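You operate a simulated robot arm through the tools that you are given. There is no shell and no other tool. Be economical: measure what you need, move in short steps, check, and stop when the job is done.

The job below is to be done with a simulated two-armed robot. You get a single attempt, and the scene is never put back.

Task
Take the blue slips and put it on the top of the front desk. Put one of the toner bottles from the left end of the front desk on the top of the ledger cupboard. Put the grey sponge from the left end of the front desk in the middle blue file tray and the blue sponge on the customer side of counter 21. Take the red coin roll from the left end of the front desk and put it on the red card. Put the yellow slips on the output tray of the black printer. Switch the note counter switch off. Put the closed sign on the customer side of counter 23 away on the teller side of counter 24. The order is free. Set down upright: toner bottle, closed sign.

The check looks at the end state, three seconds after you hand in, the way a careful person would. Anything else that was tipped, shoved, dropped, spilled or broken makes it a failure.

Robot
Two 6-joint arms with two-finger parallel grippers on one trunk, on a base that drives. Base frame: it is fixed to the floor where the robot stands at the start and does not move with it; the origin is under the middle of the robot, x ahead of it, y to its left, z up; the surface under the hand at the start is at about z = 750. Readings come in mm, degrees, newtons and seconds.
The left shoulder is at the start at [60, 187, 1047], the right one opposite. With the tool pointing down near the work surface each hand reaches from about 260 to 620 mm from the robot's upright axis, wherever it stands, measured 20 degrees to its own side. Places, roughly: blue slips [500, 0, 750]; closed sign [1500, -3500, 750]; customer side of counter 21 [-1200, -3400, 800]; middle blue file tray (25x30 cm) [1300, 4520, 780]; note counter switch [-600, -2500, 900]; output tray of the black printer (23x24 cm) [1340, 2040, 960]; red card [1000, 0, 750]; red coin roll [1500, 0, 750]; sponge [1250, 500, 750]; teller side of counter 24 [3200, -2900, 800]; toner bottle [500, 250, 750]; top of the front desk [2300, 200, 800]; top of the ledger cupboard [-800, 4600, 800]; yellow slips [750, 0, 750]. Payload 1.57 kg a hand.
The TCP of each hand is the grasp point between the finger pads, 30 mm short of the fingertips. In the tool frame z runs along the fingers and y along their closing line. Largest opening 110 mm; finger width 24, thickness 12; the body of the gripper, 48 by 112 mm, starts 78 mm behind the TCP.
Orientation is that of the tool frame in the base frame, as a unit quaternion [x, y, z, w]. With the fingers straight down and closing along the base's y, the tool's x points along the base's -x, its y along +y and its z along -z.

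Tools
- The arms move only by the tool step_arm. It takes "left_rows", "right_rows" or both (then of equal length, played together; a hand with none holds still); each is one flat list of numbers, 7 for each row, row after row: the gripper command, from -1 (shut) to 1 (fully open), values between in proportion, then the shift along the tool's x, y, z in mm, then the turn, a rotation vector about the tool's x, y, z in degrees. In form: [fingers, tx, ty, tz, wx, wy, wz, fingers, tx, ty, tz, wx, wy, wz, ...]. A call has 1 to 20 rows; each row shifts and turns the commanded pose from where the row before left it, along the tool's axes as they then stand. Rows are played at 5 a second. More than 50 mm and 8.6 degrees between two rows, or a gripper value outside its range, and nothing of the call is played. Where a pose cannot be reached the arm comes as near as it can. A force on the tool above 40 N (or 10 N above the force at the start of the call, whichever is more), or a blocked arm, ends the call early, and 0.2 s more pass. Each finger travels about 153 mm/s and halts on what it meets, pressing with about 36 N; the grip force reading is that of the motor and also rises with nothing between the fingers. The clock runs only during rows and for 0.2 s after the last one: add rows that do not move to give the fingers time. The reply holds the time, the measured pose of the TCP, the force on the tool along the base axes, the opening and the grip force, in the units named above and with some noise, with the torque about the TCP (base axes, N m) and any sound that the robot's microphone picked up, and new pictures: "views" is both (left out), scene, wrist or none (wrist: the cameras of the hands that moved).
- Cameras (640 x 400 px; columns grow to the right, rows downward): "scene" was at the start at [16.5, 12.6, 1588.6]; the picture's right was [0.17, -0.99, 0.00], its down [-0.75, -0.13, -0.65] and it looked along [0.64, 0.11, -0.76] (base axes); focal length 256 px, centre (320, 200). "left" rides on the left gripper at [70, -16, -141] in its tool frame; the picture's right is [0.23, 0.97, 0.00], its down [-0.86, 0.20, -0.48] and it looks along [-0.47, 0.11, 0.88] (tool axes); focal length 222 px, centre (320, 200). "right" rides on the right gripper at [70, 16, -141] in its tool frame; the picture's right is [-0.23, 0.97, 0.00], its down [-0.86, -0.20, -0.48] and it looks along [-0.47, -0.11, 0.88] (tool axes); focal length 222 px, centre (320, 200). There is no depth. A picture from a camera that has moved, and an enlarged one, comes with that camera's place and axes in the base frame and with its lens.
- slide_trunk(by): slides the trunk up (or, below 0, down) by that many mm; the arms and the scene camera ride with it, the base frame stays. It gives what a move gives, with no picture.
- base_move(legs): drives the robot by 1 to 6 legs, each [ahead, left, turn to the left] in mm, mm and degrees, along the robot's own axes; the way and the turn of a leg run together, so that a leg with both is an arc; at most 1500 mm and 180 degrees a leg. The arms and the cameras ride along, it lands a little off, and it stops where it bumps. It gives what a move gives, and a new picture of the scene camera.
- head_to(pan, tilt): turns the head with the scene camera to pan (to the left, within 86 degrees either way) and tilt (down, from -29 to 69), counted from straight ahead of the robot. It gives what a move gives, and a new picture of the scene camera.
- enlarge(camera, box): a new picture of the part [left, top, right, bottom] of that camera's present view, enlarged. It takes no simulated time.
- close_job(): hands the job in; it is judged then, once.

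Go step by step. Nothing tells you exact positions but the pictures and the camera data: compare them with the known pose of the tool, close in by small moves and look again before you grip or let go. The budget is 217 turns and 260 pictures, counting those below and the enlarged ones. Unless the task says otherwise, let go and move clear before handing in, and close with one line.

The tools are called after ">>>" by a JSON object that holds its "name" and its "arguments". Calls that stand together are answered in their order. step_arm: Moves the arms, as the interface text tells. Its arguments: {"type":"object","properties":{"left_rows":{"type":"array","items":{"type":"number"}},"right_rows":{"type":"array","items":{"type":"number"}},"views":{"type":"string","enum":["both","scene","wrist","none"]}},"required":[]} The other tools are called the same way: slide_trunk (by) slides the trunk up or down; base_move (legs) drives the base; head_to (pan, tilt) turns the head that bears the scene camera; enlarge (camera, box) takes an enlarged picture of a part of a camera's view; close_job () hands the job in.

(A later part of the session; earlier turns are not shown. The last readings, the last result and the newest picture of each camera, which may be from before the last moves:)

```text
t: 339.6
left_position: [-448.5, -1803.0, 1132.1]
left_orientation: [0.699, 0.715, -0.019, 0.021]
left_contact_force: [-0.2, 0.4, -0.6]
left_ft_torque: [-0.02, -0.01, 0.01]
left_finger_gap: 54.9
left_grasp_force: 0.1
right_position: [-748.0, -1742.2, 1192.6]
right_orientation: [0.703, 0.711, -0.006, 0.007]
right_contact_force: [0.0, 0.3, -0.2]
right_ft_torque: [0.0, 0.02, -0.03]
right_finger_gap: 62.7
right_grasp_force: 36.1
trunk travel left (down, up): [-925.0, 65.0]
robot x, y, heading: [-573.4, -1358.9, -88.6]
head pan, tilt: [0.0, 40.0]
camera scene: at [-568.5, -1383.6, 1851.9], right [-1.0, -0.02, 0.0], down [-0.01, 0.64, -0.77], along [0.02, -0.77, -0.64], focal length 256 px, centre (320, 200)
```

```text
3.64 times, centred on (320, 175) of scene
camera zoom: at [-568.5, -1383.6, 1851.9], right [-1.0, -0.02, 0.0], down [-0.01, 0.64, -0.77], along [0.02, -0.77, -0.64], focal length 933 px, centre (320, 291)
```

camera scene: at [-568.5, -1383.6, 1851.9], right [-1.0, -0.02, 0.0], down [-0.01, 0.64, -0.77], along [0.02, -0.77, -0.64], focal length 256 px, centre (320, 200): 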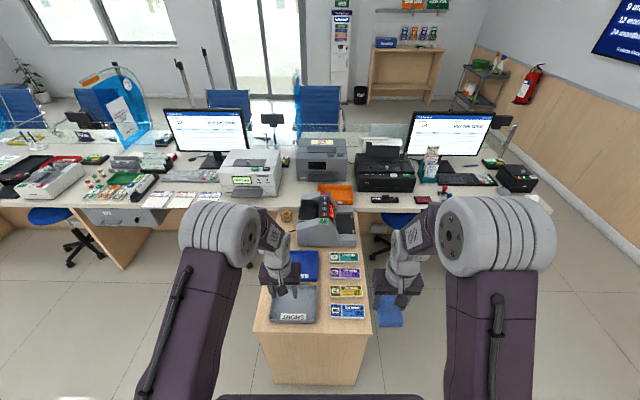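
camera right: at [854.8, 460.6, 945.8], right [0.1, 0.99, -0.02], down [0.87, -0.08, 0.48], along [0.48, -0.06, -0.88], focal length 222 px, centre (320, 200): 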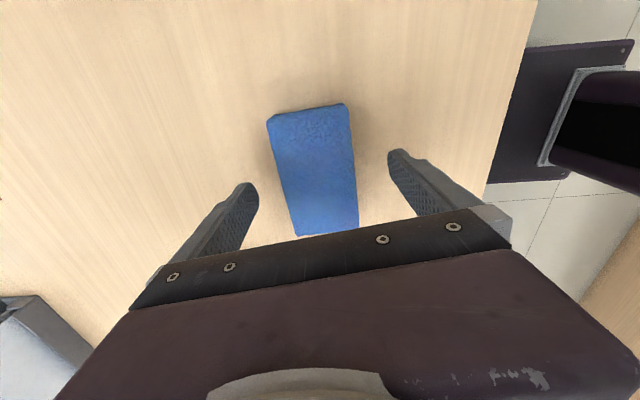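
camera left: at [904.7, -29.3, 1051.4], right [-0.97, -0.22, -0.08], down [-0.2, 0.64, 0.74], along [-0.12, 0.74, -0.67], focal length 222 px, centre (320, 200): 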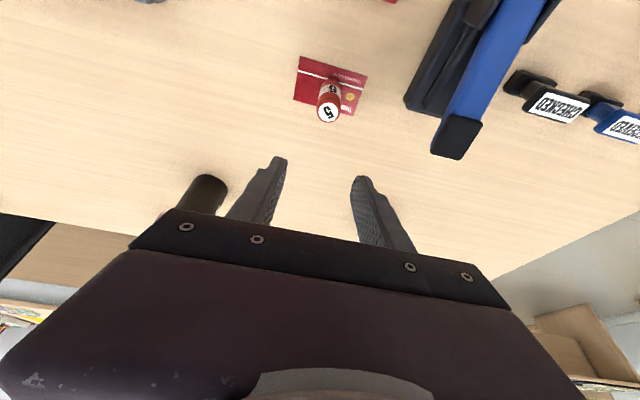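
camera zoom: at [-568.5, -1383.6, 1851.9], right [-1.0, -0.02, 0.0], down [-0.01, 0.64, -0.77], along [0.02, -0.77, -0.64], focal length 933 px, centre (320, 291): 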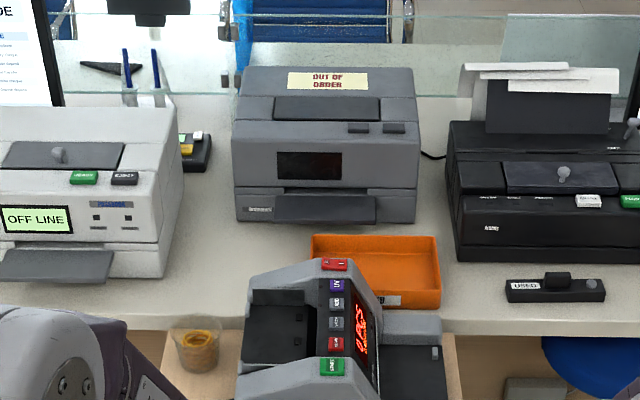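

The power rocker is the red switch at ≈(-562,-2570,~910). I'll go to the cabinet's +x side facing -x and look.

>>> {"name": "base_move", "arguments": {"legs": [[0, 780, 0], [0, 0, -91.4], [0, 820, 0]]}}

>>> {"name": "head_to", "arguments": {"pan": 25, "tilt": 45}}

>>> {"name": "enlarge", "arguments": {"camera": "left", "box": [0, 0, 640, 400]}}

```text
t: 351.7
left_position: [-261.4, -2244.9, 1131.9]
left_orientation: [0.999, -0.014, -0.029, 0.0]
left_contact_force: [-0.3, 0.0, 0.6]
left_ft_torque: [-0.02, -0.01, 0.02]
left_finger_gap: 55.1
left_grasp_force: 0.0
right_position: [-183.4, -1949.2, 1192.2]
right_orientation: [1.0, -0.02, -0.009, 0.001]
right_contact_force: [-0.7, 0.0, -0.9]
right_ft_torque: [-0.01, 0.0, -0.01]
right_finger_gap: 62.5
right_grasp_force: 35.6
trunk travel left (down, up): [-925.0, 65.0]
robot x, y, heading: [186.6, -2152.1, 178.7]
head pan, tilt: [0.0, 40.0]
camera scene: at [164.7, -2146.9, 1851.8], right [0.03, 1.0, 0.0], down [0.64, -0.02, -0.77], along [-0.77, 0.02, -0.64], focal length 256 px, centre (320, 200)
```

scene: 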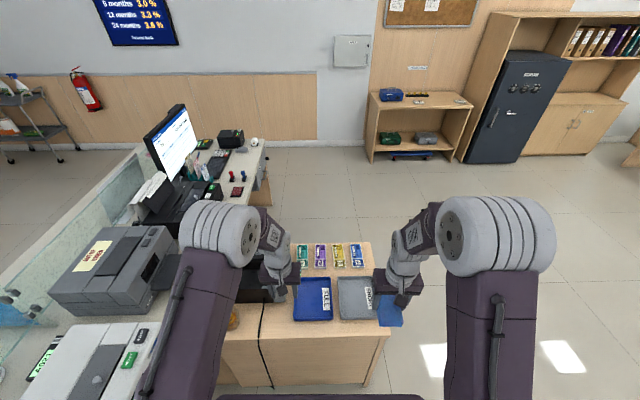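

```text
t: 352.6
left_position: [-261.4, -2246.9, 1131.8]
left_orientation: [1.0, -0.013, -0.029, 0.0]
left_contact_force: [0.3, -0.8, -0.3]
left_ft_torque: [0.02, -0.02, 0.0]
left_finger_gap: 55.3
left_grasp_force: 0.0
right_position: [-184.3, -1950.2, 1193.0]
right_orientation: [1.0, -0.02, -0.009, 0.0]
right_contact_force: [-0.1, -0.3, -0.2]
right_ft_torque: [-0.03, 0.0, -0.03]
right_finger_gap: 62.5
right_grasp_force: 35.8
trunk travel left (down, up): [-925.0, 65.0]
robot x, y, heading: [188.1, -2147.8, 178.4]
head pan, tilt: [25.0, 45.0]
camera scene: at [175.0, -2183.9, 1844.6], right [-0.4, 0.92, 0.0], down [0.65, 0.28, -0.71], along [-0.65, -0.28, -0.71], focal length 256 px, centre (320, 200)
```

scene: 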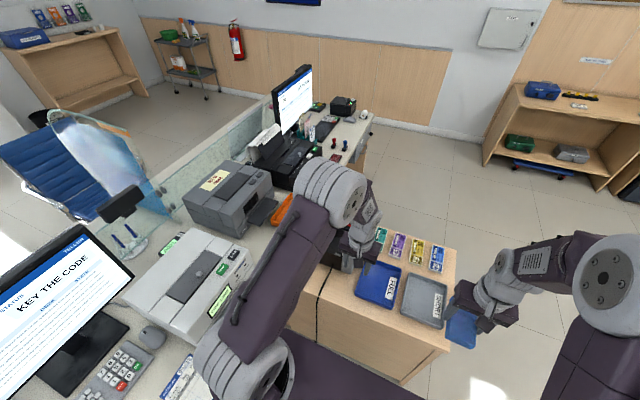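

```text
1.00 times, centred on (320, 200) of left (not enlarged: the box is as wide or as high as the picture)
camera zoom: at [-182.8, -2231.8, 1270.2], right [0.2, -0.98, -0.01], down [-0.83, -0.18, 0.53], along [-0.52, -0.1, -0.85], focal length 222 px, centre (320, 200)
```

zoom: 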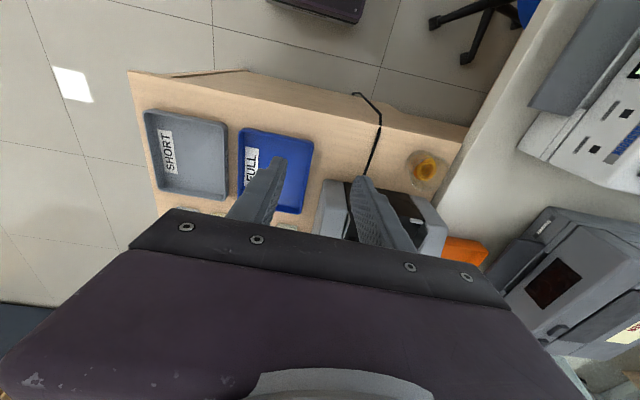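

Space is clear. Moving in to (35,-2235) and lowering the trunk a bit.

>>> {"name": "base_move", "arguments": {"legs": [[155, 90, 1.5]]}}

>>> {"name": "step_arm", "arguments": {"left_rows": [-1, -15, 40, 0, 0, 0, 0, -1, -10, 40, 0, 0, 0, 0, -1, -10, 40, 0, 0, 0, 0, -1, -10, 40, 0, 0, 0, 0, -1, -10, 20, 0, 0, 0, 0], "views": "none"}}

>>> {"name": "slide_trunk", "arguments": {"by": -60}}

>>> {"name": "enlarge", "arguments": {"camera": "left", "box": [0, 0, 640, 400]}}

>>> {"name": "enlarge", "arguments": {"camera": "scene", "box": [200, 100, 480, 300]}}

```text
t: 354.1
left_position: [-410.7, -2344.6, 1134.3]
left_orientation: [1.0, 0.0, -0.03, 0.002]
left_contact_force: [-0.1, 0.4, -0.1]
left_ft_torque: [-0.04, 0.01, -0.03]
left_finger_gap: 55.0
left_grasp_force: 0.1
right_position: [-341.8, -2045.0, 1193.5]
right_orientation: [1.0, -0.008, -0.012, 0.001]
right_contact_force: [-0.2, -0.1, -0.4]
right_ft_torque: [-0.01, 0.05, -0.01]
right_finger_gap: 62.8
right_grasp_force: 35.9
trunk travel left (down, up): [-925.0, 65.0]
robot x, y, heading: [34.0, -2238.4, 179.7]
head pan, tilt: [25.0, 45.0]
camera scene: at [25.4, -2268.3, 1844.7], right [-0.42, 0.91, 0.0], down [0.64, 0.3, -0.71], along [-0.64, -0.3, -0.7], focal length 256 px, centre (320, 200)
```

scene: 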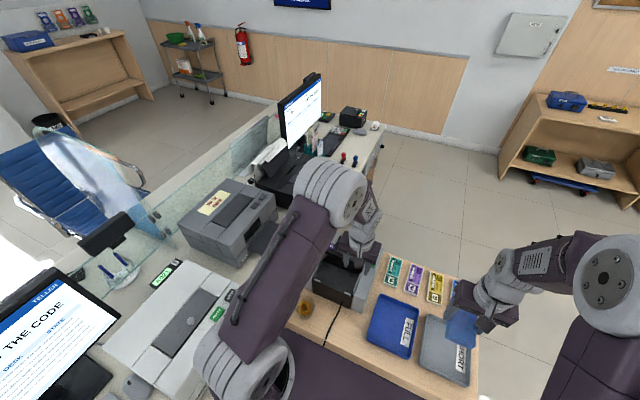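

```text
t: 355.3
left_position: [-467.5, -2526.5, 1136.8]
left_orientation: [1.0, -0.001, -0.029, 0.001]
left_contact_force: [0.4, -1.0, 0.2]
left_ft_torque: [0.0, -0.01, -0.02]
left_finger_gap: 0.0
left_grasp_force: 21.1
right_position: [-344.3, -2048.2, 1192.5]
right_orientation: [1.0, -0.007, -0.01, 0.0]
right_contact_force: [-0.1, -0.2, -0.4]
right_ft_torque: [0.01, 0.03, -0.04]
right_finger_gap: 62.4
right_grasp_force: 36.3
trunk travel left (down, up): [-925.0, 65.0]
robot x, y, heading: [34.4, -2237.6, 180.0]
head pan, tilt: [25.0, 45.0]
```

```text
t: 356.3
left_position: [-468.9, -2525.2, 1076.9]
left_orientation: [1.0, -0.001, -0.029, 0.0]
left_contact_force: [-0.1, 0.5, -0.2]
left_ft_torque: [-0.01, 0.01, -0.05]
left_finger_gap: 0.0
left_grasp_force: 21.6
right_position: [-345.1, -2046.6, 1132.3]
right_orientation: [1.0, -0.007, -0.01, 0.001]
right_contact_force: [-1.0, 0.0, -1.1]
right_ft_torque: [0.01, -0.01, -0.02]
right_finger_gap: 62.5
right_grasp_force: 35.8
trunk travel left (down, up): [-865.0, 125.0]
robot x, y, heading: [32.7, -2236.6, 179.9]
head pan, tilt: [25.0, 45.0]
```

```text
1.00 times, centred on (320, 200) of left (not enlarged: the box is as wide or as high as the picture)
camera zoom: at [-391.1, -2508.2, 1215.2], right [0.23, -0.97, -0.01], down [-0.83, -0.2, 0.53], along [-0.52, -0.11, -0.85], focal length 222 px, centre (320, 200)
```

zoom: 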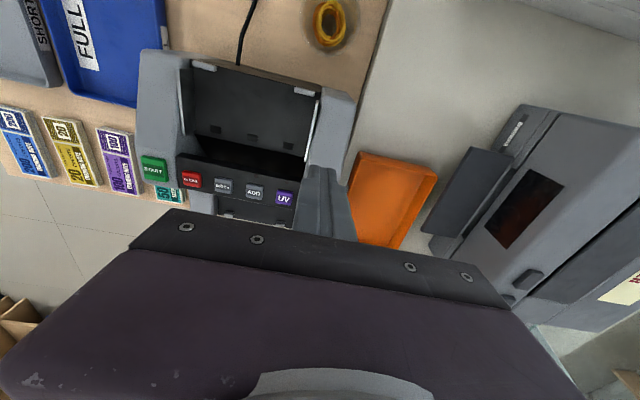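

```text
2.00 times, centred on (340, 200) of scene
camera zoom: at [20.4, -2271.4, 1784.6], right [-0.42, 0.91, 0.0], down [0.64, 0.3, -0.71], along [-0.64, -0.3, -0.71], focal length 513 px, centre (280, 200)
```

zoom: 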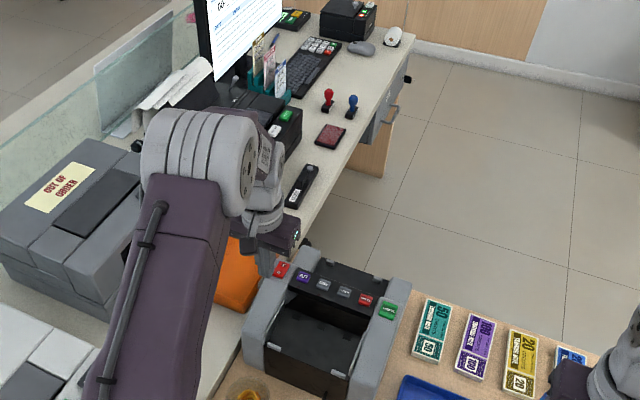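

>>> {"name": "enlarge", "arguments": {"camera": "scene", "box": [310, 215, 360, 250]}}

>>> {"name": "step_arm", "arguments": {"left_rows": [-1, 40, 0, 0, 0, 0, 0, -1, 40, 0, 0, 0, 0, 0], "views": "wrist"}}

```text
11.43 times, centred on (335, 232) of scene
camera zoom: at [20.4, -2271.4, 1784.6], right [-0.42, 0.91, 0.0], down [0.64, 0.3, -0.71], along [-0.64, -0.3, -0.71], focal length 2932 px, centre (149, -171)
```

zoom: 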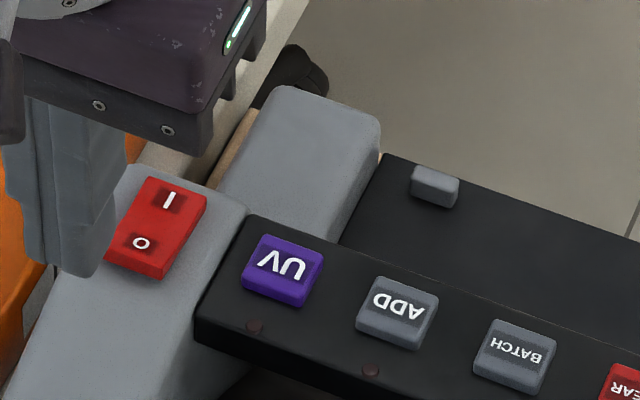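

```text
t: 356.9
left_position: [-387.2, -2524.1, 1071.8]
left_orientation: [1.0, -0.001, -0.029, 0.001]
left_contact_force: [-0.5, 0.3, -0.3]
left_ft_torque: [0.04, 0.06, 0.0]
left_finger_gap: 0.2
left_grasp_force: 22.0
right_position: [-343.9, -2047.6, 1132.8]
right_orientation: [1.0, -0.007, -0.01, 0.001]
right_contact_force: [-0.1, -0.4, -1.0]
right_ft_torque: [-0.02, -0.01, -0.02]
right_finger_gap: 62.9
right_grasp_force: 35.8
trunk travel left (down, up): [-865.0, 125.0]
robot x, y, heading: [34.7, -2235.4, 179.9]
head pan, tilt: [25.0, 45.0]
camera left: at [-308.2, -2508.5, 1210.2], right [0.22, -0.97, -0.01], down [-0.83, -0.2, 0.53], along [-0.52, -0.11, -0.85], focal length 222 px, centre (320, 200)
```

left: 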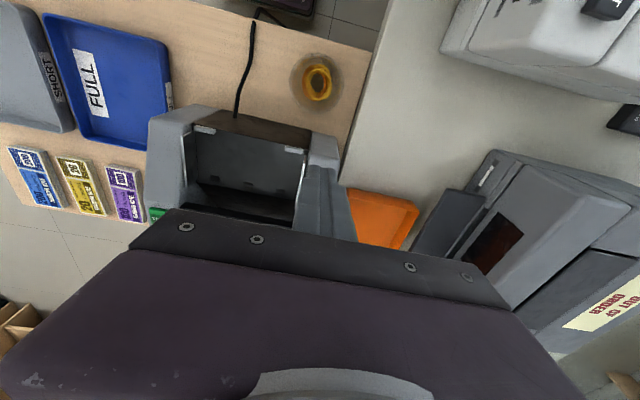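

The rocker's "O" end is toward +x, at ≈(-558,-2546,932). Bringing the closed fingertips above it.

>>> {"name": "step_arm", "arguments": {"left_rows": [-1, -41, 5.5, 0, 0, 0, 0, -1, -41, 5.5, 0, 0, 0, 0, -1, -41, 5.5, 0, 0, 0, 0, -1, -41, 5.5, 0, 0, 0, 0, -1, 0, 0, 45, 0, 0, 0, -1, 0, 0, 40, 0, 0, 0, -1, 0, 0, 0, 0, 0, 0], "views": "wrist"}}

>>> {"name": "enlarge", "arguments": {"camera": "scene", "box": [300, 200, 370, 250]}}

```text
t: 358.5
left_position: [-556.0, -2546.5, 994.9]
left_orientation: [1.0, 0.0, -0.028, 0.001]
left_contact_force: [-0.1, 0.4, -0.3]
left_ft_torque: [-0.03, 0.0, 0.02]
left_finger_gap: 0.0
left_grasp_force: 21.7
right_position: [-344.2, -2047.0, 1132.0]
right_orientation: [1.0, -0.007, -0.01, 0.001]
right_contact_force: [-0.1, -0.4, -1.2]
right_ft_torque: [0.0, -0.01, 0.0]
right_finger_gap: 62.6
right_grasp_force: 36.1
trunk travel left (down, up): [-865.0, 125.0]
robot x, y, heading: [33.5, -2238.5, 180.0]
head pan, tilt: [25.0, 45.0]
camera left: at [-478.9, -2530.0, 1133.6], right [0.23, -0.97, -0.01], down [-0.83, -0.2, 0.53], along [-0.52, -0.11, -0.85], focal length 222 px, centre (320, 200)
```

left: 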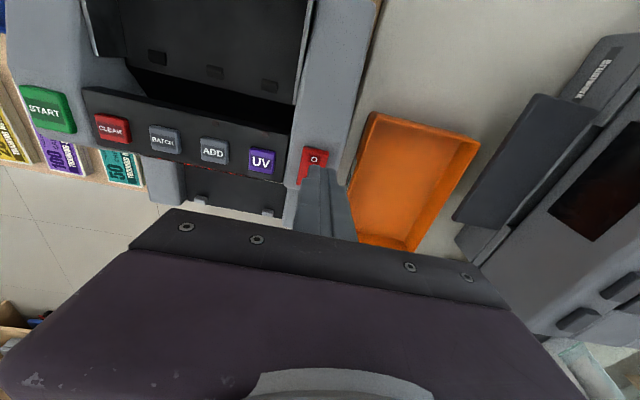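

```text
8.00 times, centred on (335, 225) of scene
camera zoom: at [20.1, -2271.3, 1784.6], right [-0.42, 0.91, 0.0], down [0.64, 0.3, -0.71], along [-0.64, -0.3, -0.71], focal length 2052 px, centre (200, 0)
```

zoom: 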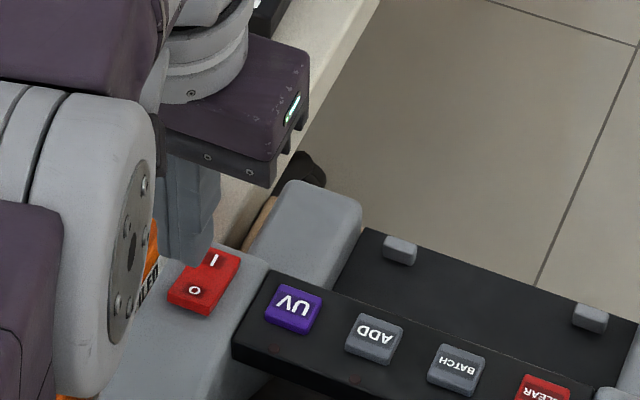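

Fingertips nearly over "O"; small correction then press down gently.

>>> {"name": "step_arm", "arguments": {"left_rows": [-1, 6, -5, 0, 0, 0, 0, -1, 0, 0, 22, 0, 0, 0, -1, 0, 0, 0, 0, 0, 0], "views": "wrist"}}

>>> {"name": "enlarge", "arguments": {"camera": "scene", "box": [300, 205, 370, 255]}}

```text
t: 359.3
left_position: [-552.6, -2541.6, 974.0]
left_orientation: [1.0, -0.001, -0.029, 0.0]
left_contact_force: [-0.4, -0.8, -0.3]
left_ft_torque: [0.0, 0.0, 0.03]
left_finger_gap: 0.0
left_grasp_force: 21.2
right_position: [-344.6, -2047.9, 1132.0]
right_orientation: [1.0, -0.007, -0.009, 0.002]
right_contact_force: [0.2, 0.2, -0.9]
right_ft_torque: [0.03, -0.04, 0.0]
right_finger_gap: 62.7
right_grasp_force: 35.3
trunk travel left (down, up): [-865.0, 125.0]
robot x, y, heading: [34.6, -2239.4, 179.6]
head pan, tilt: [25.0, 45.0]
camera left: at [-475.0, -2525.4, 1112.1], right [0.23, -0.97, -0.01], down [-0.83, -0.2, 0.53], along [-0.52, -0.11, -0.85], focal length 222 px, centre (320, 200)
```

left: 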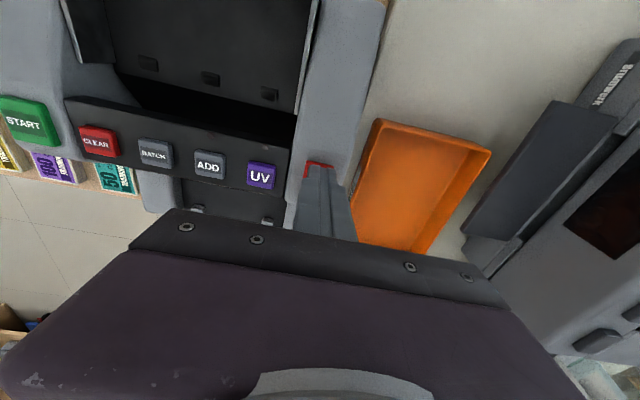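

```text
8.00 times, centred on (335, 230) of scene
camera zoom: at [20.2, -2271.6, 1784.6], right [-0.42, 0.91, 0.0], down [0.64, 0.3, -0.71], along [-0.64, -0.3, -0.71], focal length 2052 px, centre (200, -40)
```

zoom: 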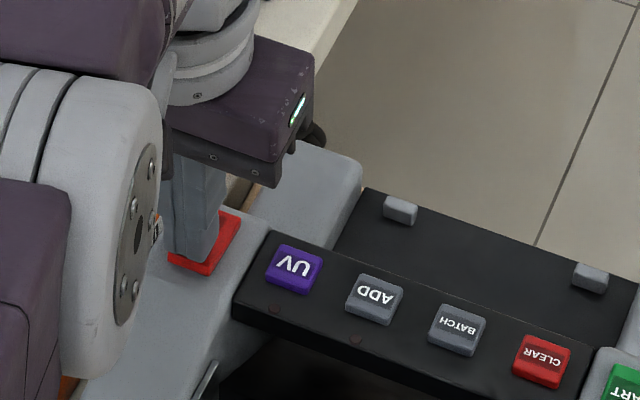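

>>> {"name": "step_arm", "arguments": {"left_rows": [-1, 0, 0, 5, 0, 0, 0, -1, 0, 0, 3, 0, 0, 0, -1, 0, 0, 3, 0, 0, 0, -1, 0, 0, 0, 0, 0, 0], "views": "none"}}

```text
t: 360.3
left_position: [-552.6, -2542.9, 969.0]
left_orientation: [0.999, -0.001, -0.036, 0.002]
left_contact_force: [-8.3, -6.0, 34.7]
left_ft_torque: [-0.12, 0.75, 0.07]
left_finger_gap: 0.0
left_grasp_force: 20.9
right_position: [-341.7, -2045.8, 1133.7]
right_orientation: [1.0, -0.007, -0.011, 0.002]
right_contact_force: [0.7, 0.1, -0.5]
right_ft_torque: [-0.03, -0.02, -0.03]
right_finger_gap: 62.5
right_grasp_force: 35.4
trunk travel left (down, up): [-865.0, 125.0]
robot x, y, heading: [31.3, -2239.6, 179.9]
head pan, tilt: [25.0, 45.0]
```

Pressed with 35 N. Lift and look at the rocker and the display.

>>> {"name": "step_arm", "arguments": {"left_rows": [-1, 0, 0, -40, 0, 0, 0, -1, 20, 0, -40, 0, 0, 0, -1, 40, 0, 0, 0, 0, 0, -1, 40, 0, 0, 0, 0, 0], "views": "none"}}

>>> {"name": "enlarge", "arguments": {"camera": "scene", "box": [300, 205, 370, 255]}}

```text
t: 361.3
left_position: [-448.3, -2542.5, 1037.2]
left_orientation: [1.0, -0.001, -0.029, 0.001]
left_contact_force: [-0.2, 0.1, -0.5]
left_ft_torque: [0.0, -0.02, 0.02]
left_finger_gap: 0.2
left_grasp_force: 21.1
right_position: [-344.1, -2047.7, 1131.7]
right_orientation: [1.0, -0.007, -0.01, 0.002]
right_contact_force: [0.5, -1.1, 0.0]
right_ft_torque: [0.02, 0.02, 0.03]
right_finger_gap: 62.3
right_grasp_force: 36.0
trunk travel left (down, up): [-865.0, 125.0]
robot x, y, heading: [35.4, -2238.6, 180.0]
head pan, tilt: [25.0, 45.0]
```

```text
8.00 times, centred on (335, 230) of scene
camera zoom: at [20.2, -2272.1, 1784.5], right [-0.42, 0.91, 0.0], down [0.64, 0.3, -0.71], along [-0.64, -0.3, -0.71], focal length 2052 px, centre (200, -40)
```

zoom: 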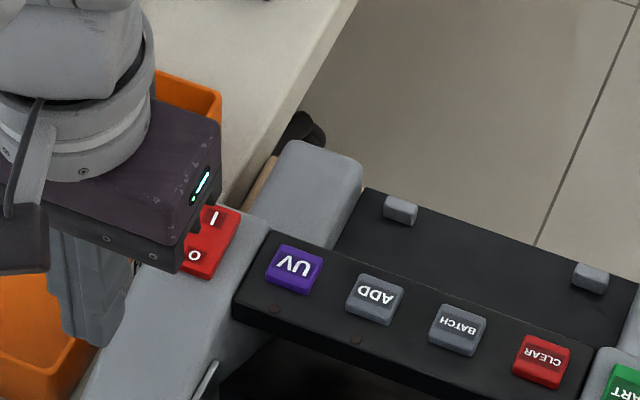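

>>> {"name": "step_arm", "arguments": {"left_rows": [-1, 45, -10, -20, 0, 0, 0, -1, 45, -10, -20, 0, 0, 0], "views": "none"}}

>>> {"name": "enlarge", "arguments": {"camera": "scene", "box": [310, 215, 360, 250]}}

```text
refused: row 1 steps farther than a row can; nothing moved
```

```text
11.43 times, centred on (335, 232) of scene
camera zoom: at [20.2, -2272.1, 1784.5], right [-0.42, 0.91, 0.0], down [0.64, 0.3, -0.71], along [-0.64, -0.3, -0.71], focal length 2932 px, centre (149, -171)
```

zoom: 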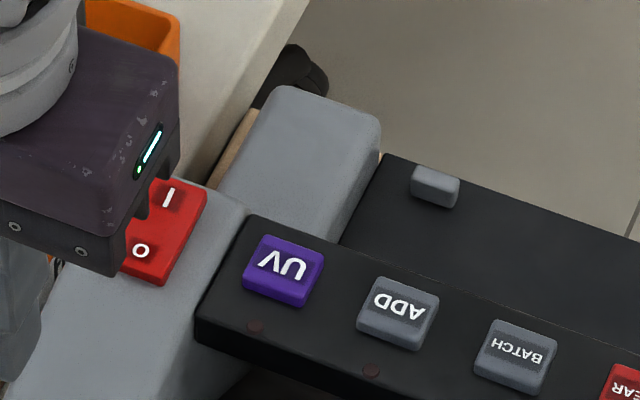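

The rocker now tilts to "O" (O end lower than before). Proceed: leave and drive toward the right-hand passage to the customer side.

>>> {"name": "base_move", "arguments": {"legs": [[0, -790, 0], [1400, 0, 0], [0, 0, 90], [0, -1230, 0]]}}

>>> {"name": "head_to", "arguments": {"pan": 0, "tilt": 25}}

>>> {"name": "head_to", "arguments": {"pan": 40, "tilt": 25}}

```text
t: 381.8
left_position: [-2242.0, -1945.9, 1038.7]
left_orientation: [0.696, 0.718, -0.019, 0.021]
left_contact_force: [0.0, -0.3, 0.7]
left_ft_torque: [0.0, 0.02, 0.01]
left_finger_gap: 0.0
left_grasp_force: 21.0
right_position: [-2738.8, -1858.0, 1131.9]
right_orientation: [0.7, 0.714, -0.006, 0.007]
right_contact_force: [0.0, 0.5, 0.2]
right_ft_torque: [-0.01, 0.01, 0.0]
right_finger_gap: 62.5
right_grasp_force: 35.7
trunk travel left (down, up): [-865.0, 125.0]
robot x, y, heading: [-2563.3, -1473.4, -88.1]
head pan, tilt: [25.0, 45.0]
stopped in leg 4: the robot was blocked; the commanded pose is now the measured one
camera scene: at [-2528.6, -1486.2, 1784.6], right [-0.89, -0.45, 0.0], down [-0.32, 0.63, -0.71], along [0.32, -0.63, -0.71], focal length 256 px, centre (320, 200)
```

scene: 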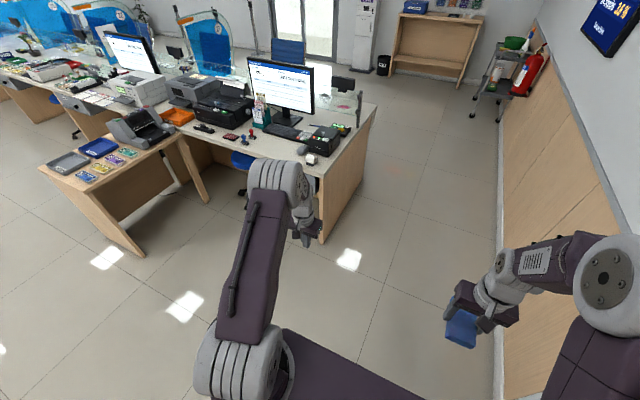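

```text
t: 382.7
left_position: [-2242.2, -1945.9, 1037.2]
left_orientation: [0.695, 0.718, -0.02, 0.021]
left_contact_force: [-0.1, 0.3, 0.4]
left_ft_torque: [-0.02, 0.01, 0.03]
left_finger_gap: 0.0
left_grasp_force: 21.0
right_position: [-2738.5, -1857.8, 1132.2]
right_orientation: [0.701, 0.713, -0.006, 0.006]
right_contact_force: [0.4, -0.3, 0.1]
right_ft_torque: [-0.02, 0.02, 0.02]
right_finger_gap: 62.5
right_grasp_force: 35.7
trunk travel left (down, up): [-865.0, 125.0]
robot x, y, heading: [-2559.7, -1472.7, -88.2]
head pan, tilt: [0.0, 25.0]
camera scene: at [-2561.4, -1505.7, 1815.1], right [-1.0, -0.03, 0.0], down [-0.01, 0.42, -0.91], along [0.03, -0.91, -0.42], focal length 256 px, centre (320, 200)
```

scene: 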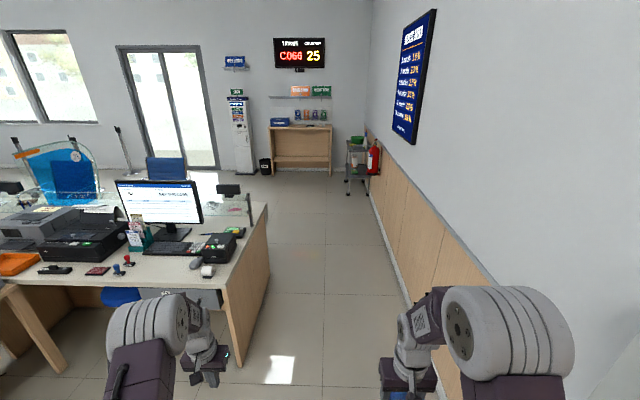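

```text
t: 383.8
left_position: [-2243.6, -1945.8, 1037.2]
left_orientation: [0.696, 0.718, -0.019, 0.021]
left_contact_force: [0.2, -0.1, 0.6]
left_ft_torque: [0.0, 0.01, -0.06]
left_finger_gap: 0.0
left_grasp_force: 21.0
right_position: [-2739.6, -1859.3, 1133.2]
right_orientation: [0.701, 0.713, -0.006, 0.007]
right_contact_force: [0.3, 0.1, -0.3]
right_ft_torque: [-0.01, 0.02, -0.02]
right_finger_gap: 62.6
right_grasp_force: 36.1
trunk travel left (down, up): [-865.0, 125.0]
robot x, y, heading: [-2559.7, -1472.5, -88.1]
head pan, tilt: [40.0, 25.0]
camera scene: at [-2503.4, -1482.5, 1815.2], right [-0.75, -0.66, 0.0], down [-0.28, 0.32, -0.91], along [0.6, -0.68, -0.42], focal length 256 px, centre (320, 200)
```

scene: 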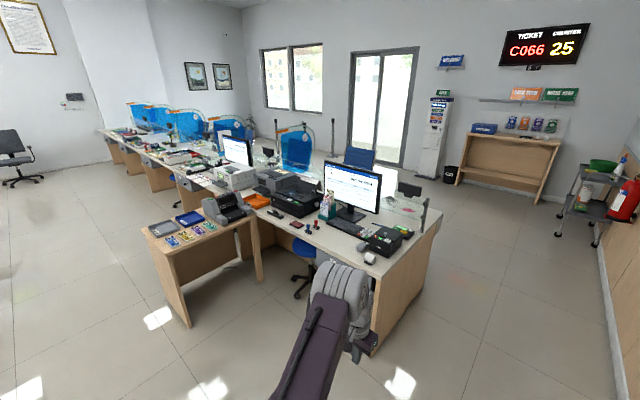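

The robot was blocked on its right; I check what it touched.

>>> {"name": "head_to", "arguments": {"pan": -80, "tilt": 45}}

```text
t: 385.8
left_position: [-2243.0, -1945.1, 1038.3]
left_orientation: [0.695, 0.718, -0.019, 0.021]
left_contact_force: [-0.2, 0.0, -0.1]
left_ft_torque: [0.02, 0.04, -0.02]
left_finger_gap: 0.0
left_grasp_force: 21.1
right_position: [-2738.1, -1858.7, 1132.7]
right_orientation: [0.701, 0.713, -0.006, 0.007]
right_contact_force: [-1.0, 0.4, -0.5]
right_ft_torque: [0.02, -0.02, 0.0]
right_finger_gap: 62.5
right_grasp_force: 35.9
trunk travel left (down, up): [-865.0, 125.0]
robot x, y, heading: [-2562.5, -1472.9, -88.2]
head pan, tilt: [-80.0, 45.0]
camera scene: at [-2644.1, -1430.4, 1784.6], right [-0.2, 0.98, 0.0], down [0.69, 0.14, -0.71], along [-0.69, -0.14, -0.71], focal length 256 px, centre (320, 200)
```

scene: 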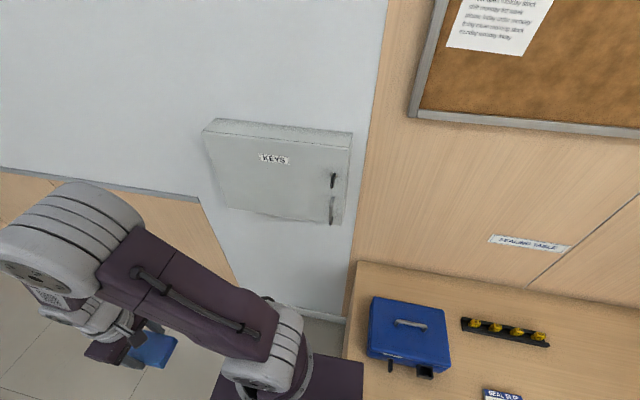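

It only abuts the sealing table; nothing moved. Step away and go through the passage.

>>> {"name": "base_move", "arguments": {"legs": [[0, 80, -1.8], [450, -120, 0], [1400, 0, 0], [600, 0, 0]]}}

>>> {"name": "head_to", "arguments": {"pan": 70, "tilt": 30}}

```text
t: 398.8
left_position: [-2330.3, -4401.7, 1037.5]
left_orientation: [0.713, 0.701, -0.02, 0.02]
left_contact_force: [-0.1, 0.6, 0.4]
left_ft_torque: [-0.02, 0.0, 0.01]
left_finger_gap: 0.2
left_grasp_force: 21.2
right_position: [-2822.9, -4291.8, 1133.1]
right_orientation: [0.718, 0.696, -0.007, 0.008]
right_contact_force: [0.4, 0.6, -0.2]
right_ft_torque: [-0.02, 0.0, 0.01]
right_finger_gap: 62.5
right_grasp_force: 35.8
trunk travel left (down, up): [-865.0, 125.0]
robot x, y, heading: [-2627.8, -3914.7, -90.7]
head pan, tilt: [-80.0, 45.0]
camera scene: at [-2708.8, -3868.0, 1784.6], right [-0.16, 0.99, 0.0], down [0.7, 0.11, -0.71], along [-0.7, -0.11, -0.71], focal length 256 px, centre (320, 200)
```

scene: 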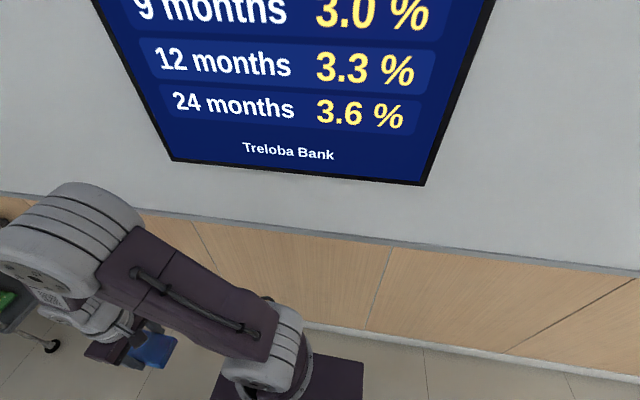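

```text
t: 401.1
left_position: [-2330.9, -4401.9, 1038.4]
left_orientation: [0.712, 0.702, -0.019, 0.02]
left_contact_force: [-0.3, -0.2, 0.3]
left_ft_torque: [0.0, -0.01, 0.01]
left_finger_gap: 0.0
left_grasp_force: 21.3
right_position: [-2822.9, -4292.1, 1132.0]
right_orientation: [0.717, 0.697, -0.007, 0.006]
right_contact_force: [-0.1, -0.5, -0.4]
right_ft_torque: [0.02, 0.01, 0.0]
right_finger_gap: 62.6
right_grasp_force: 35.5
trunk travel left (down, up): [-865.0, 125.0]
robot x, y, heading: [-2627.3, -3913.8, -90.9]
head pan, tilt: [70.0, 30.0]
camera scene: at [-2544.0, -3889.3, 1807.2], right [-0.36, -0.93, 0.0], down [-0.47, 0.18, -0.87], along [0.81, -0.31, -0.5], focal length 256 px, centre (320, 200)
```

scene: 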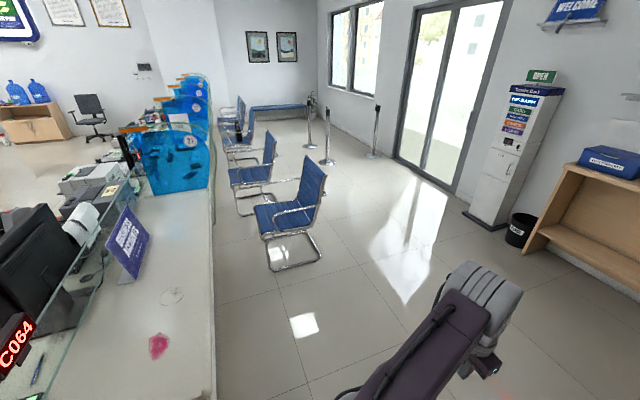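

Customer side is clear: counter strip y≈-3250…-3685, counter 21 spans x≈-2000…-350. I'll place the sponge near (-1450,-3500).

>>> {"name": "base_move", "arguments": {"legs": [[200, 0, 0], [0, 0, -179], [0, -985, 0]]}}

>>> {"name": "head_to", "arguments": {"pan": -10, "tilt": 45}}

```text
t: 414.9
left_position: [-1926.3, -3689.1, 1037.9]
left_orientation: [-0.684, 0.729, 0.019, 0.02]
left_contact_force: [0.3, -0.2, -0.1]
left_ft_torque: [0.03, 0.01, 0.02]
left_finger_gap: 0.3
left_grasp_force: 21.6
right_position: [-1440.4, -3826.1, 1133.2]
right_orientation: [-0.678, 0.735, 0.007, 0.006]
right_contact_force: [0.2, -1.0, -0.4]
right_ft_torque: [-0.02, 0.01, 0.02]
right_finger_gap: 62.8
right_grasp_force: 36.0
trunk travel left (down, up): [-865.0, 125.0]
robot x, y, heading: [-1651.4, -4195.2, 85.9]
head pan, tilt: [70.0, 30.0]
camera scene: at [-1741.7, -4215.8, 1807.1], right [0.41, 0.91, 0.0], down [0.46, -0.2, -0.87], along [-0.79, 0.35, -0.5], focal length 256 px, centre (320, 200)
```

scene: 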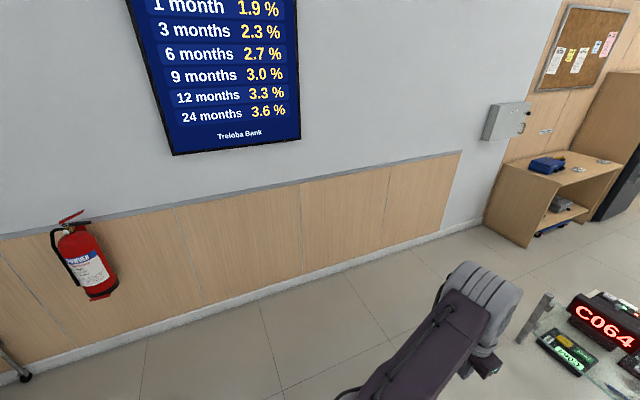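

```text
t: 416.4
left_position: [-1926.6, -3690.3, 1037.7]
left_orientation: [-0.683, 0.73, 0.019, 0.02]
left_contact_force: [-0.6, -0.3, -0.3]
left_ft_torque: [0.02, -0.02, 0.0]
left_finger_gap: 0.2
left_grasp_force: 21.9
right_position: [-1439.8, -3826.7, 1131.9]
right_orientation: [-0.677, 0.736, 0.007, 0.007]
right_contact_force: [-0.2, 0.5, 0.0]
right_ft_torque: [0.01, 0.06, 0.0]
right_finger_gap: 62.6
right_grasp_force: 35.9
trunk travel left (down, up): [-865.0, 125.0]
robot x, y, heading: [-1650.8, -4192.1, 86.0]
head pan, tilt: [-10.0, 45.0]
camera scene: at [-1638.3, -4173.6, 1784.6], right [0.97, -0.24, 0.0], down [-0.17, -0.69, -0.71], along [0.17, 0.69, -0.71], focal length 256 px, centre (320, 200)
```

scene: 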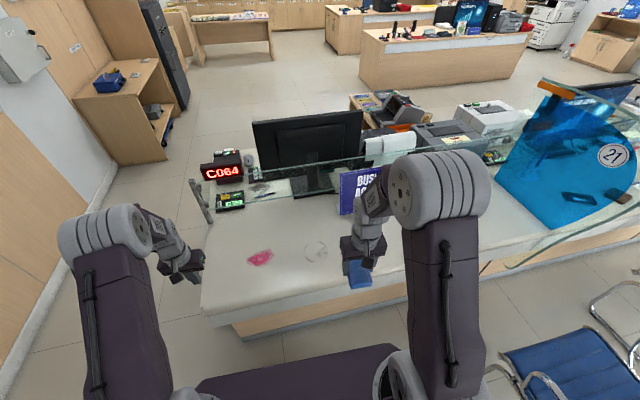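

Moving closer, extending the right hand over the strip and lowering the trunk 100.

>>> {"name": "base_move", "arguments": {"legs": [[115, 0, 4]]}}

>>> {"name": "step_arm", "arguments": {"right_rows": [-1, -42, 0, 0, 0, 0, 0, -1, -42, 0, 0, 0, 0, 0, -1, -42, 0, 0, 0, 0, 0, -1, -42, 0, 0, 0, 0, 0, -1, 0, 0, 40, 0, 0, 0, -1, 0, 0, 40, 0, 0, 0], "views": "none"}}

>>> {"name": "slide_trunk", "arguments": {"by": -120}}

>>> {"name": "head_to", "arguments": {"pan": -15, "tilt": 55}}

>>> {"name": "enlarge", "arguments": {"camera": "right", "box": [0, 0, 640, 400]}}

```text
t: 417.7
left_position: [-1956.7, -3598.8, 1038.8]
left_orientation: [0.708, -0.705, -0.022, -0.02]
left_contact_force: [0.4, -0.2, 0.1]
left_ft_torque: [0.03, 0.0, 0.01]
left_finger_gap: 0.0
left_grasp_force: 21.5
right_position: [-1461.3, -3698.1, 1133.7]
right_orientation: [-0.704, 0.711, 0.009, 0.007]
right_contact_force: [-0.5, 0.5, 0.0]
right_ft_torque: [-0.01, 0.01, 0.01]
right_finger_gap: 62.7
right_grasp_force: 36.0
trunk travel left (down, up): [-865.0, 125.0]
robot x, y, heading: [-1651.8, -4076.7, 90.3]
head pan, tilt: [-10.0, 45.0]
camera scene: at [-1635.2, -4060.8, 1784.6], right [0.99, -0.17, 0.0], down [-0.12, -0.7, -0.71], along [0.12, 0.7, -0.71], focal length 256 px, centre (320, 200)
```

scene: 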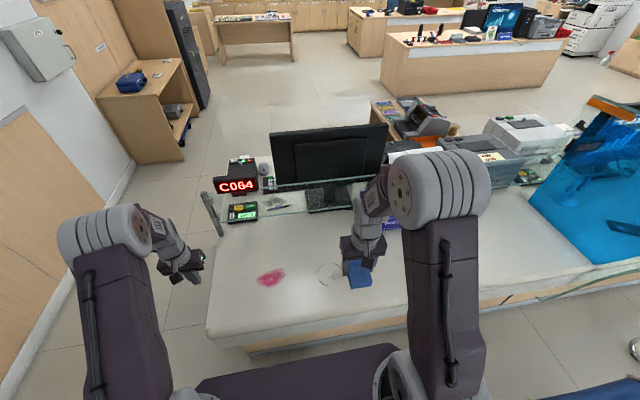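

```text
t: 419.1
left_position: [-1957.1, -3595.4, 1037.4]
left_orientation: [0.708, -0.706, -0.021, -0.019]
left_contact_force: [0.4, -0.1, -0.1]
left_ft_torque: [-0.01, -0.02, -0.02]
left_finger_gap: 0.0
left_grasp_force: 21.4
right_position: [-1460.4, -3525.8, 1055.0]
right_orientation: [-0.703, 0.711, 0.006, 0.006]
right_contact_force: [0.3, 0.5, -0.2]
right_ft_torque: [-0.02, 0.02, 0.0]
right_finger_gap: 62.8
right_grasp_force: 36.0
trunk travel left (down, up): [-865.0, 125.0]
robot x, y, heading: [-1649.8, -4073.3, 90.2]
head pan, tilt: [-10.0, 45.0]
```

```text
t: 420.6
left_position: [-1957.0, -3596.4, 917.9]
left_orientation: [0.708, -0.706, -0.021, -0.019]
left_contact_force: [-0.6, -0.6, -1.0]
left_ft_torque: [-0.01, 0.02, 0.02]
left_finger_gap: 0.0
left_grasp_force: 21.1
right_position: [-1460.4, -3526.4, 936.2]
right_orientation: [-0.703, 0.711, 0.008, 0.007]
right_contact_force: [-0.4, -0.4, -0.4]
right_ft_torque: [0.0, -0.02, 0.0]
right_finger_gap: 62.9
right_grasp_force: 36.0
trunk travel left (down, up): [-745.0, 245.0]
robot x, y, heading: [-1647.0, -4074.8, 90.3]
head pan, tilt: [-10.0, 45.0]
```

```text
t: 421.3
left_position: [-1956.7, -3596.0, 916.4]
left_orientation: [0.708, -0.706, -0.02, -0.02]
left_contact_force: [-0.2, -0.8, 0.7]
left_ft_torque: [0.01, 0.0, -0.01]
left_finger_gap: 0.0
left_grasp_force: 21.4
right_position: [-1461.0, -3526.2, 936.8]
right_orientation: [-0.704, 0.711, 0.007, 0.006]
right_contact_force: [0.3, -0.4, -0.3]
right_ft_torque: [0.03, -0.03, 0.0]
right_finger_gap: 62.6
right_grasp_force: 36.1
trunk travel left (down, up): [-745.0, 245.0]
robot x, y, heading: [-1651.3, -4074.5, 89.8]
head pan, tilt: [-15.0, 55.0]
camera scene: at [-1631.4, -4067.6, 1651.2], right [0.97, -0.26, 0.0], down [-0.21, -0.79, -0.57], along [0.15, 0.55, -0.82], focal length 256 px, centre (320, 200)
```

scene: 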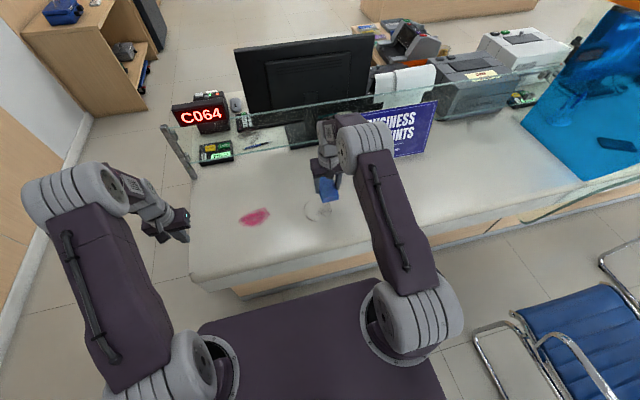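

```text
1.00 times, centred on (320, 200) of right (not enlarged: the box is as wide or as high as the picture)
camera zoom: at [-1477.6, -3598.7, 1074.4], right [-0.97, 0.24, 0.01], down [0.21, 0.84, 0.49], along [0.11, 0.48, -0.87], focal length 222 px, centre (320, 200)
```

zoom: 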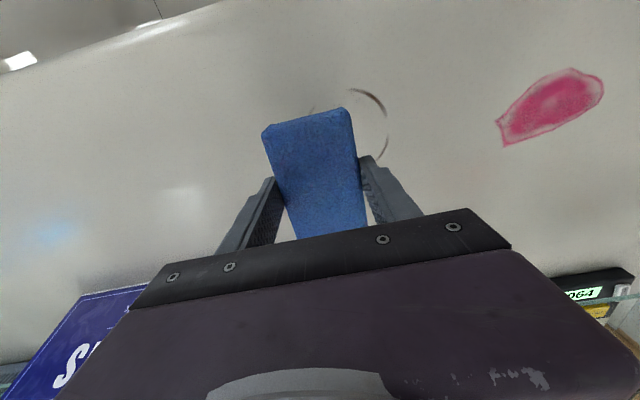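

Spot is clear. Lowering until contact.

>>> {"name": "step_arm", "arguments": {"right_rows": [-1, 0, 0, 40, 0, 0, 0, -1, 0, 0, 40, 0, 0, 0, -1, 0, 0, 15, 0, 0, 0, -1, 0, 0, 8, 0, 0, 0, -1, 0, 0, 8, 0, 0, 0, -1, 0, 0, 8, 0, 0, 0, -1, 0, 0, 8, 0, 0, 0, -1, 0, 0, 8, 0, 0, 0], "views": "none"}}

```text
t: 422.9
left_position: [-1957.9, -3599.6, 920.7]
left_orientation: [0.708, -0.706, -0.022, -0.021]
left_contact_force: [-0.1, -0.1, 0.3]
left_ft_torque: [-0.01, -0.02, -0.01]
left_finger_gap: 0.1
left_grasp_force: 21.7
right_position: [-1461.0, -3523.5, 817.8]
right_orientation: [-0.703, 0.711, 0.012, 0.012]
right_contact_force: [-1.8, -14.0, 28.6]
right_ft_torque: [0.04, 0.01, 0.05]
right_finger_gap: 62.6
right_grasp_force: 36.2
trunk travel left (down, up): [-745.0, 245.0]
robot x, y, heading: [-1650.4, -4078.2, 90.0]
head pan, tilt: [-15.0, 55.0]
stopped in row 8 (right hand): the force on the tool passed its limit at 43 N (the readings are from after the stop); the commanded pose is now the measured one
```

Contact. Back off 2 mm, release, rise.

>>> {"name": "step_arm", "arguments": {"right_rows": [-1, 0, 0, -2, 0, 0, 0, -1, 0, 0, 0, 0, 0, 0, 0.3, 0, 0, 0, 0, 0, 0, 0.6, 0, 0, 0, 0, 0, 0, 0.6, 0, 0, -30, 0, 0, 0, 0.6, 0, 0, -45, 0, 0, 0, 0.6, 0, 0, -45, 0, 0, 0, 0.6, 40, 0, 0, 0, 0, 0, 0.6, 40, 0, 0, 0, 0, 0], "views": "scene"}}

```text
t: 424.9
left_position: [-1956.4, -3596.7, 918.9]
left_orientation: [0.708, -0.705, -0.021, -0.02]
left_contact_force: [-0.5, -0.2, 0.6]
left_ft_torque: [-0.01, 0.0, 0.01]
left_finger_gap: 0.0
left_grasp_force: 21.5
right_position: [-1461.8, -3605.9, 934.6]
right_orientation: [-0.703, 0.711, 0.012, 0.011]
right_contact_force: [0.2, -0.3, 0.6]
right_ft_torque: [0.03, 0.01, -0.02]
right_finger_gap: 87.9
right_grasp_force: 0.0
trunk travel left (down, up): [-745.0, 245.0]
robot x, y, heading: [-1649.2, -4076.4, 90.1]
head pan, tilt: [-15.0, 55.0]
camera scene: at [-1631.5, -4069.6, 1651.2], right [0.97, -0.26, 0.0], down [-0.21, -0.79, -0.57], along [0.15, 0.56, -0.82], focal length 256 px, centre (320, 200)
```

scene: 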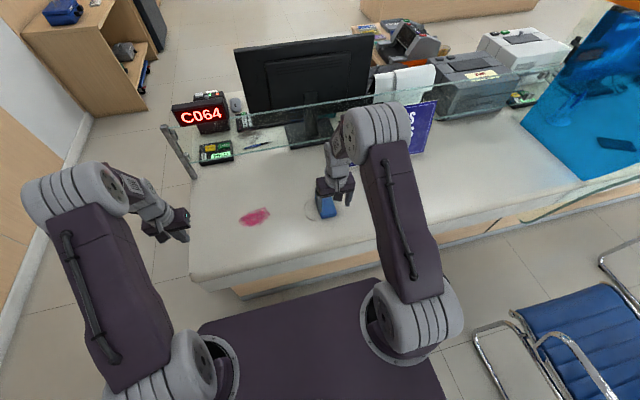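

Sponge placed. Raise, back off from the counter and look along the customer side for a route to the closed sign.

>>> {"name": "slide_trunk", "arguments": {"by": 180}}

>>> {"name": "base_move", "arguments": {"legs": [[-700, 0, 0], [0, 0, -90]]}}

>>> {"name": "head_to", "arguments": {"pan": 0, "tilt": 25}}

>>> {"name": "enlarge", "arguments": {"camera": "scene", "box": [100, 100, 400, 290]}}

```text
t: 426.9
left_position: [-1957.7, -3596.2, 1097.2]
left_orientation: [0.708, -0.706, -0.021, -0.02]
left_contact_force: [-0.8, -0.6, -0.4]
left_ft_torque: [-0.01, -0.03, 0.02]
left_finger_gap: 0.0
left_grasp_force: 21.0
right_position: [-1459.8, -3606.0, 1113.5]
right_orientation: [-0.703, 0.711, 0.011, 0.01]
right_contact_force: [0.3, 0.2, 0.8]
right_ft_torque: [0.02, 0.02, 0.0]
right_finger_gap: 88.0
right_grasp_force: 0.0
trunk travel left (down, up): [-925.0, 65.0]
robot x, y, heading: [-1649.2, -4076.6, 90.2]
head pan, tilt: [-15.0, 55.0]
```

```text
t: 434.6
left_position: [-1166.1, -4468.5, 1098.1]
left_orientation: [-0.002, 1.0, 0.001, 0.028]
left_contact_force: [-0.5, 0.3, 0.2]
left_ft_torque: [0.01, -0.01, -0.01]
left_finger_gap: 0.1
left_grasp_force: 20.8
right_position: [-1176.8, -4965.3, 1114.3]
right_orientation: [0.005, 1.0, 0.001, 0.015]
right_contact_force: [0.1, -0.5, -0.7]
right_ft_torque: [0.01, -0.01, 0.04]
right_finger_gap: 88.2
right_grasp_force: 0.0
trunk travel left (down, up): [-925.0, 65.0]
robot x, y, heading: [-1645.4, -4773.9, -0.0]
head pan, tilt: [-15.0, 55.0]
camera scene: at [-1637.6, -4795.0, 1831.2], right [-0.26, -0.97, 0.0], down [-0.79, 0.21, -0.57], along [0.55, -0.15, -0.82], focal length 256 px, centre (320, 200)
```

scene: 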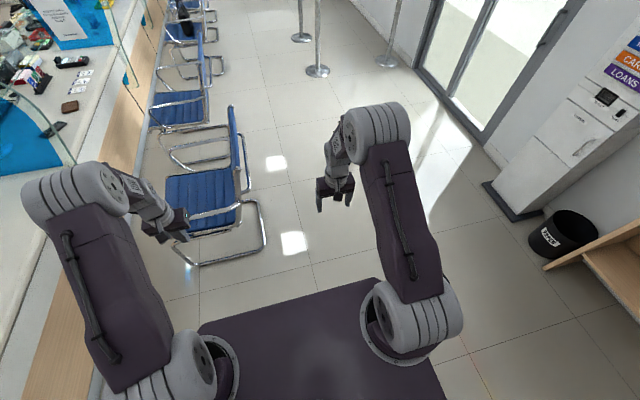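

```text
t: 435.5
left_position: [-1165.6, -4468.9, 1098.3]
left_orientation: [-0.002, 1.0, 0.001, 0.028]
left_contact_force: [0.7, -0.5, 0.3]
left_ft_torque: [0.04, 0.0, 0.01]
left_finger_gap: 0.0
left_grasp_force: 21.3
right_position: [-1175.3, -4966.1, 1113.6]
right_orientation: [0.005, 1.0, 0.0, 0.015]
right_contact_force: [-0.6, 0.2, -0.7]
right_ft_torque: [-0.02, 0.0, 0.0]
right_finger_gap: 88.1
right_grasp_force: 0.0
trunk travel left (down, up): [-925.0, 65.0]
robot x, y, heading: [-1650.1, -4775.3, -0.2]
head pan, tilt: [0.0, 25.0]
camera scene: at [-1615.2, -4776.8, 1875.1], right [0.0, -1.0, 0.0], down [-0.42, 0.0, -0.91], along [0.91, 0.0, -0.42], focal length 256 px, centre (320, 200)
```

scene: 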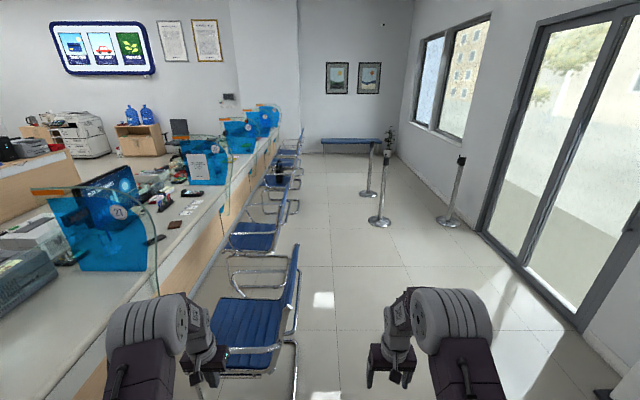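

```text
2.11 times, centred on (250, 195) of scene
camera zoom: at [-1615.2, -4776.8, 1875.1], right [0.0, -1.0, 0.0], down [-0.42, 0.0, -0.91], along [0.91, 0.0, -0.42], focal length 540 px, centre (467, 210)
```

zoom: 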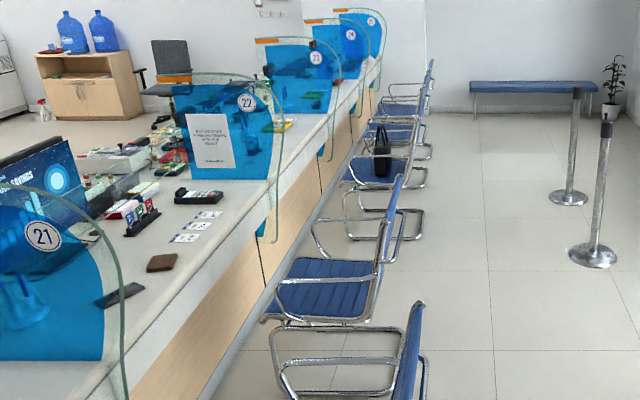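

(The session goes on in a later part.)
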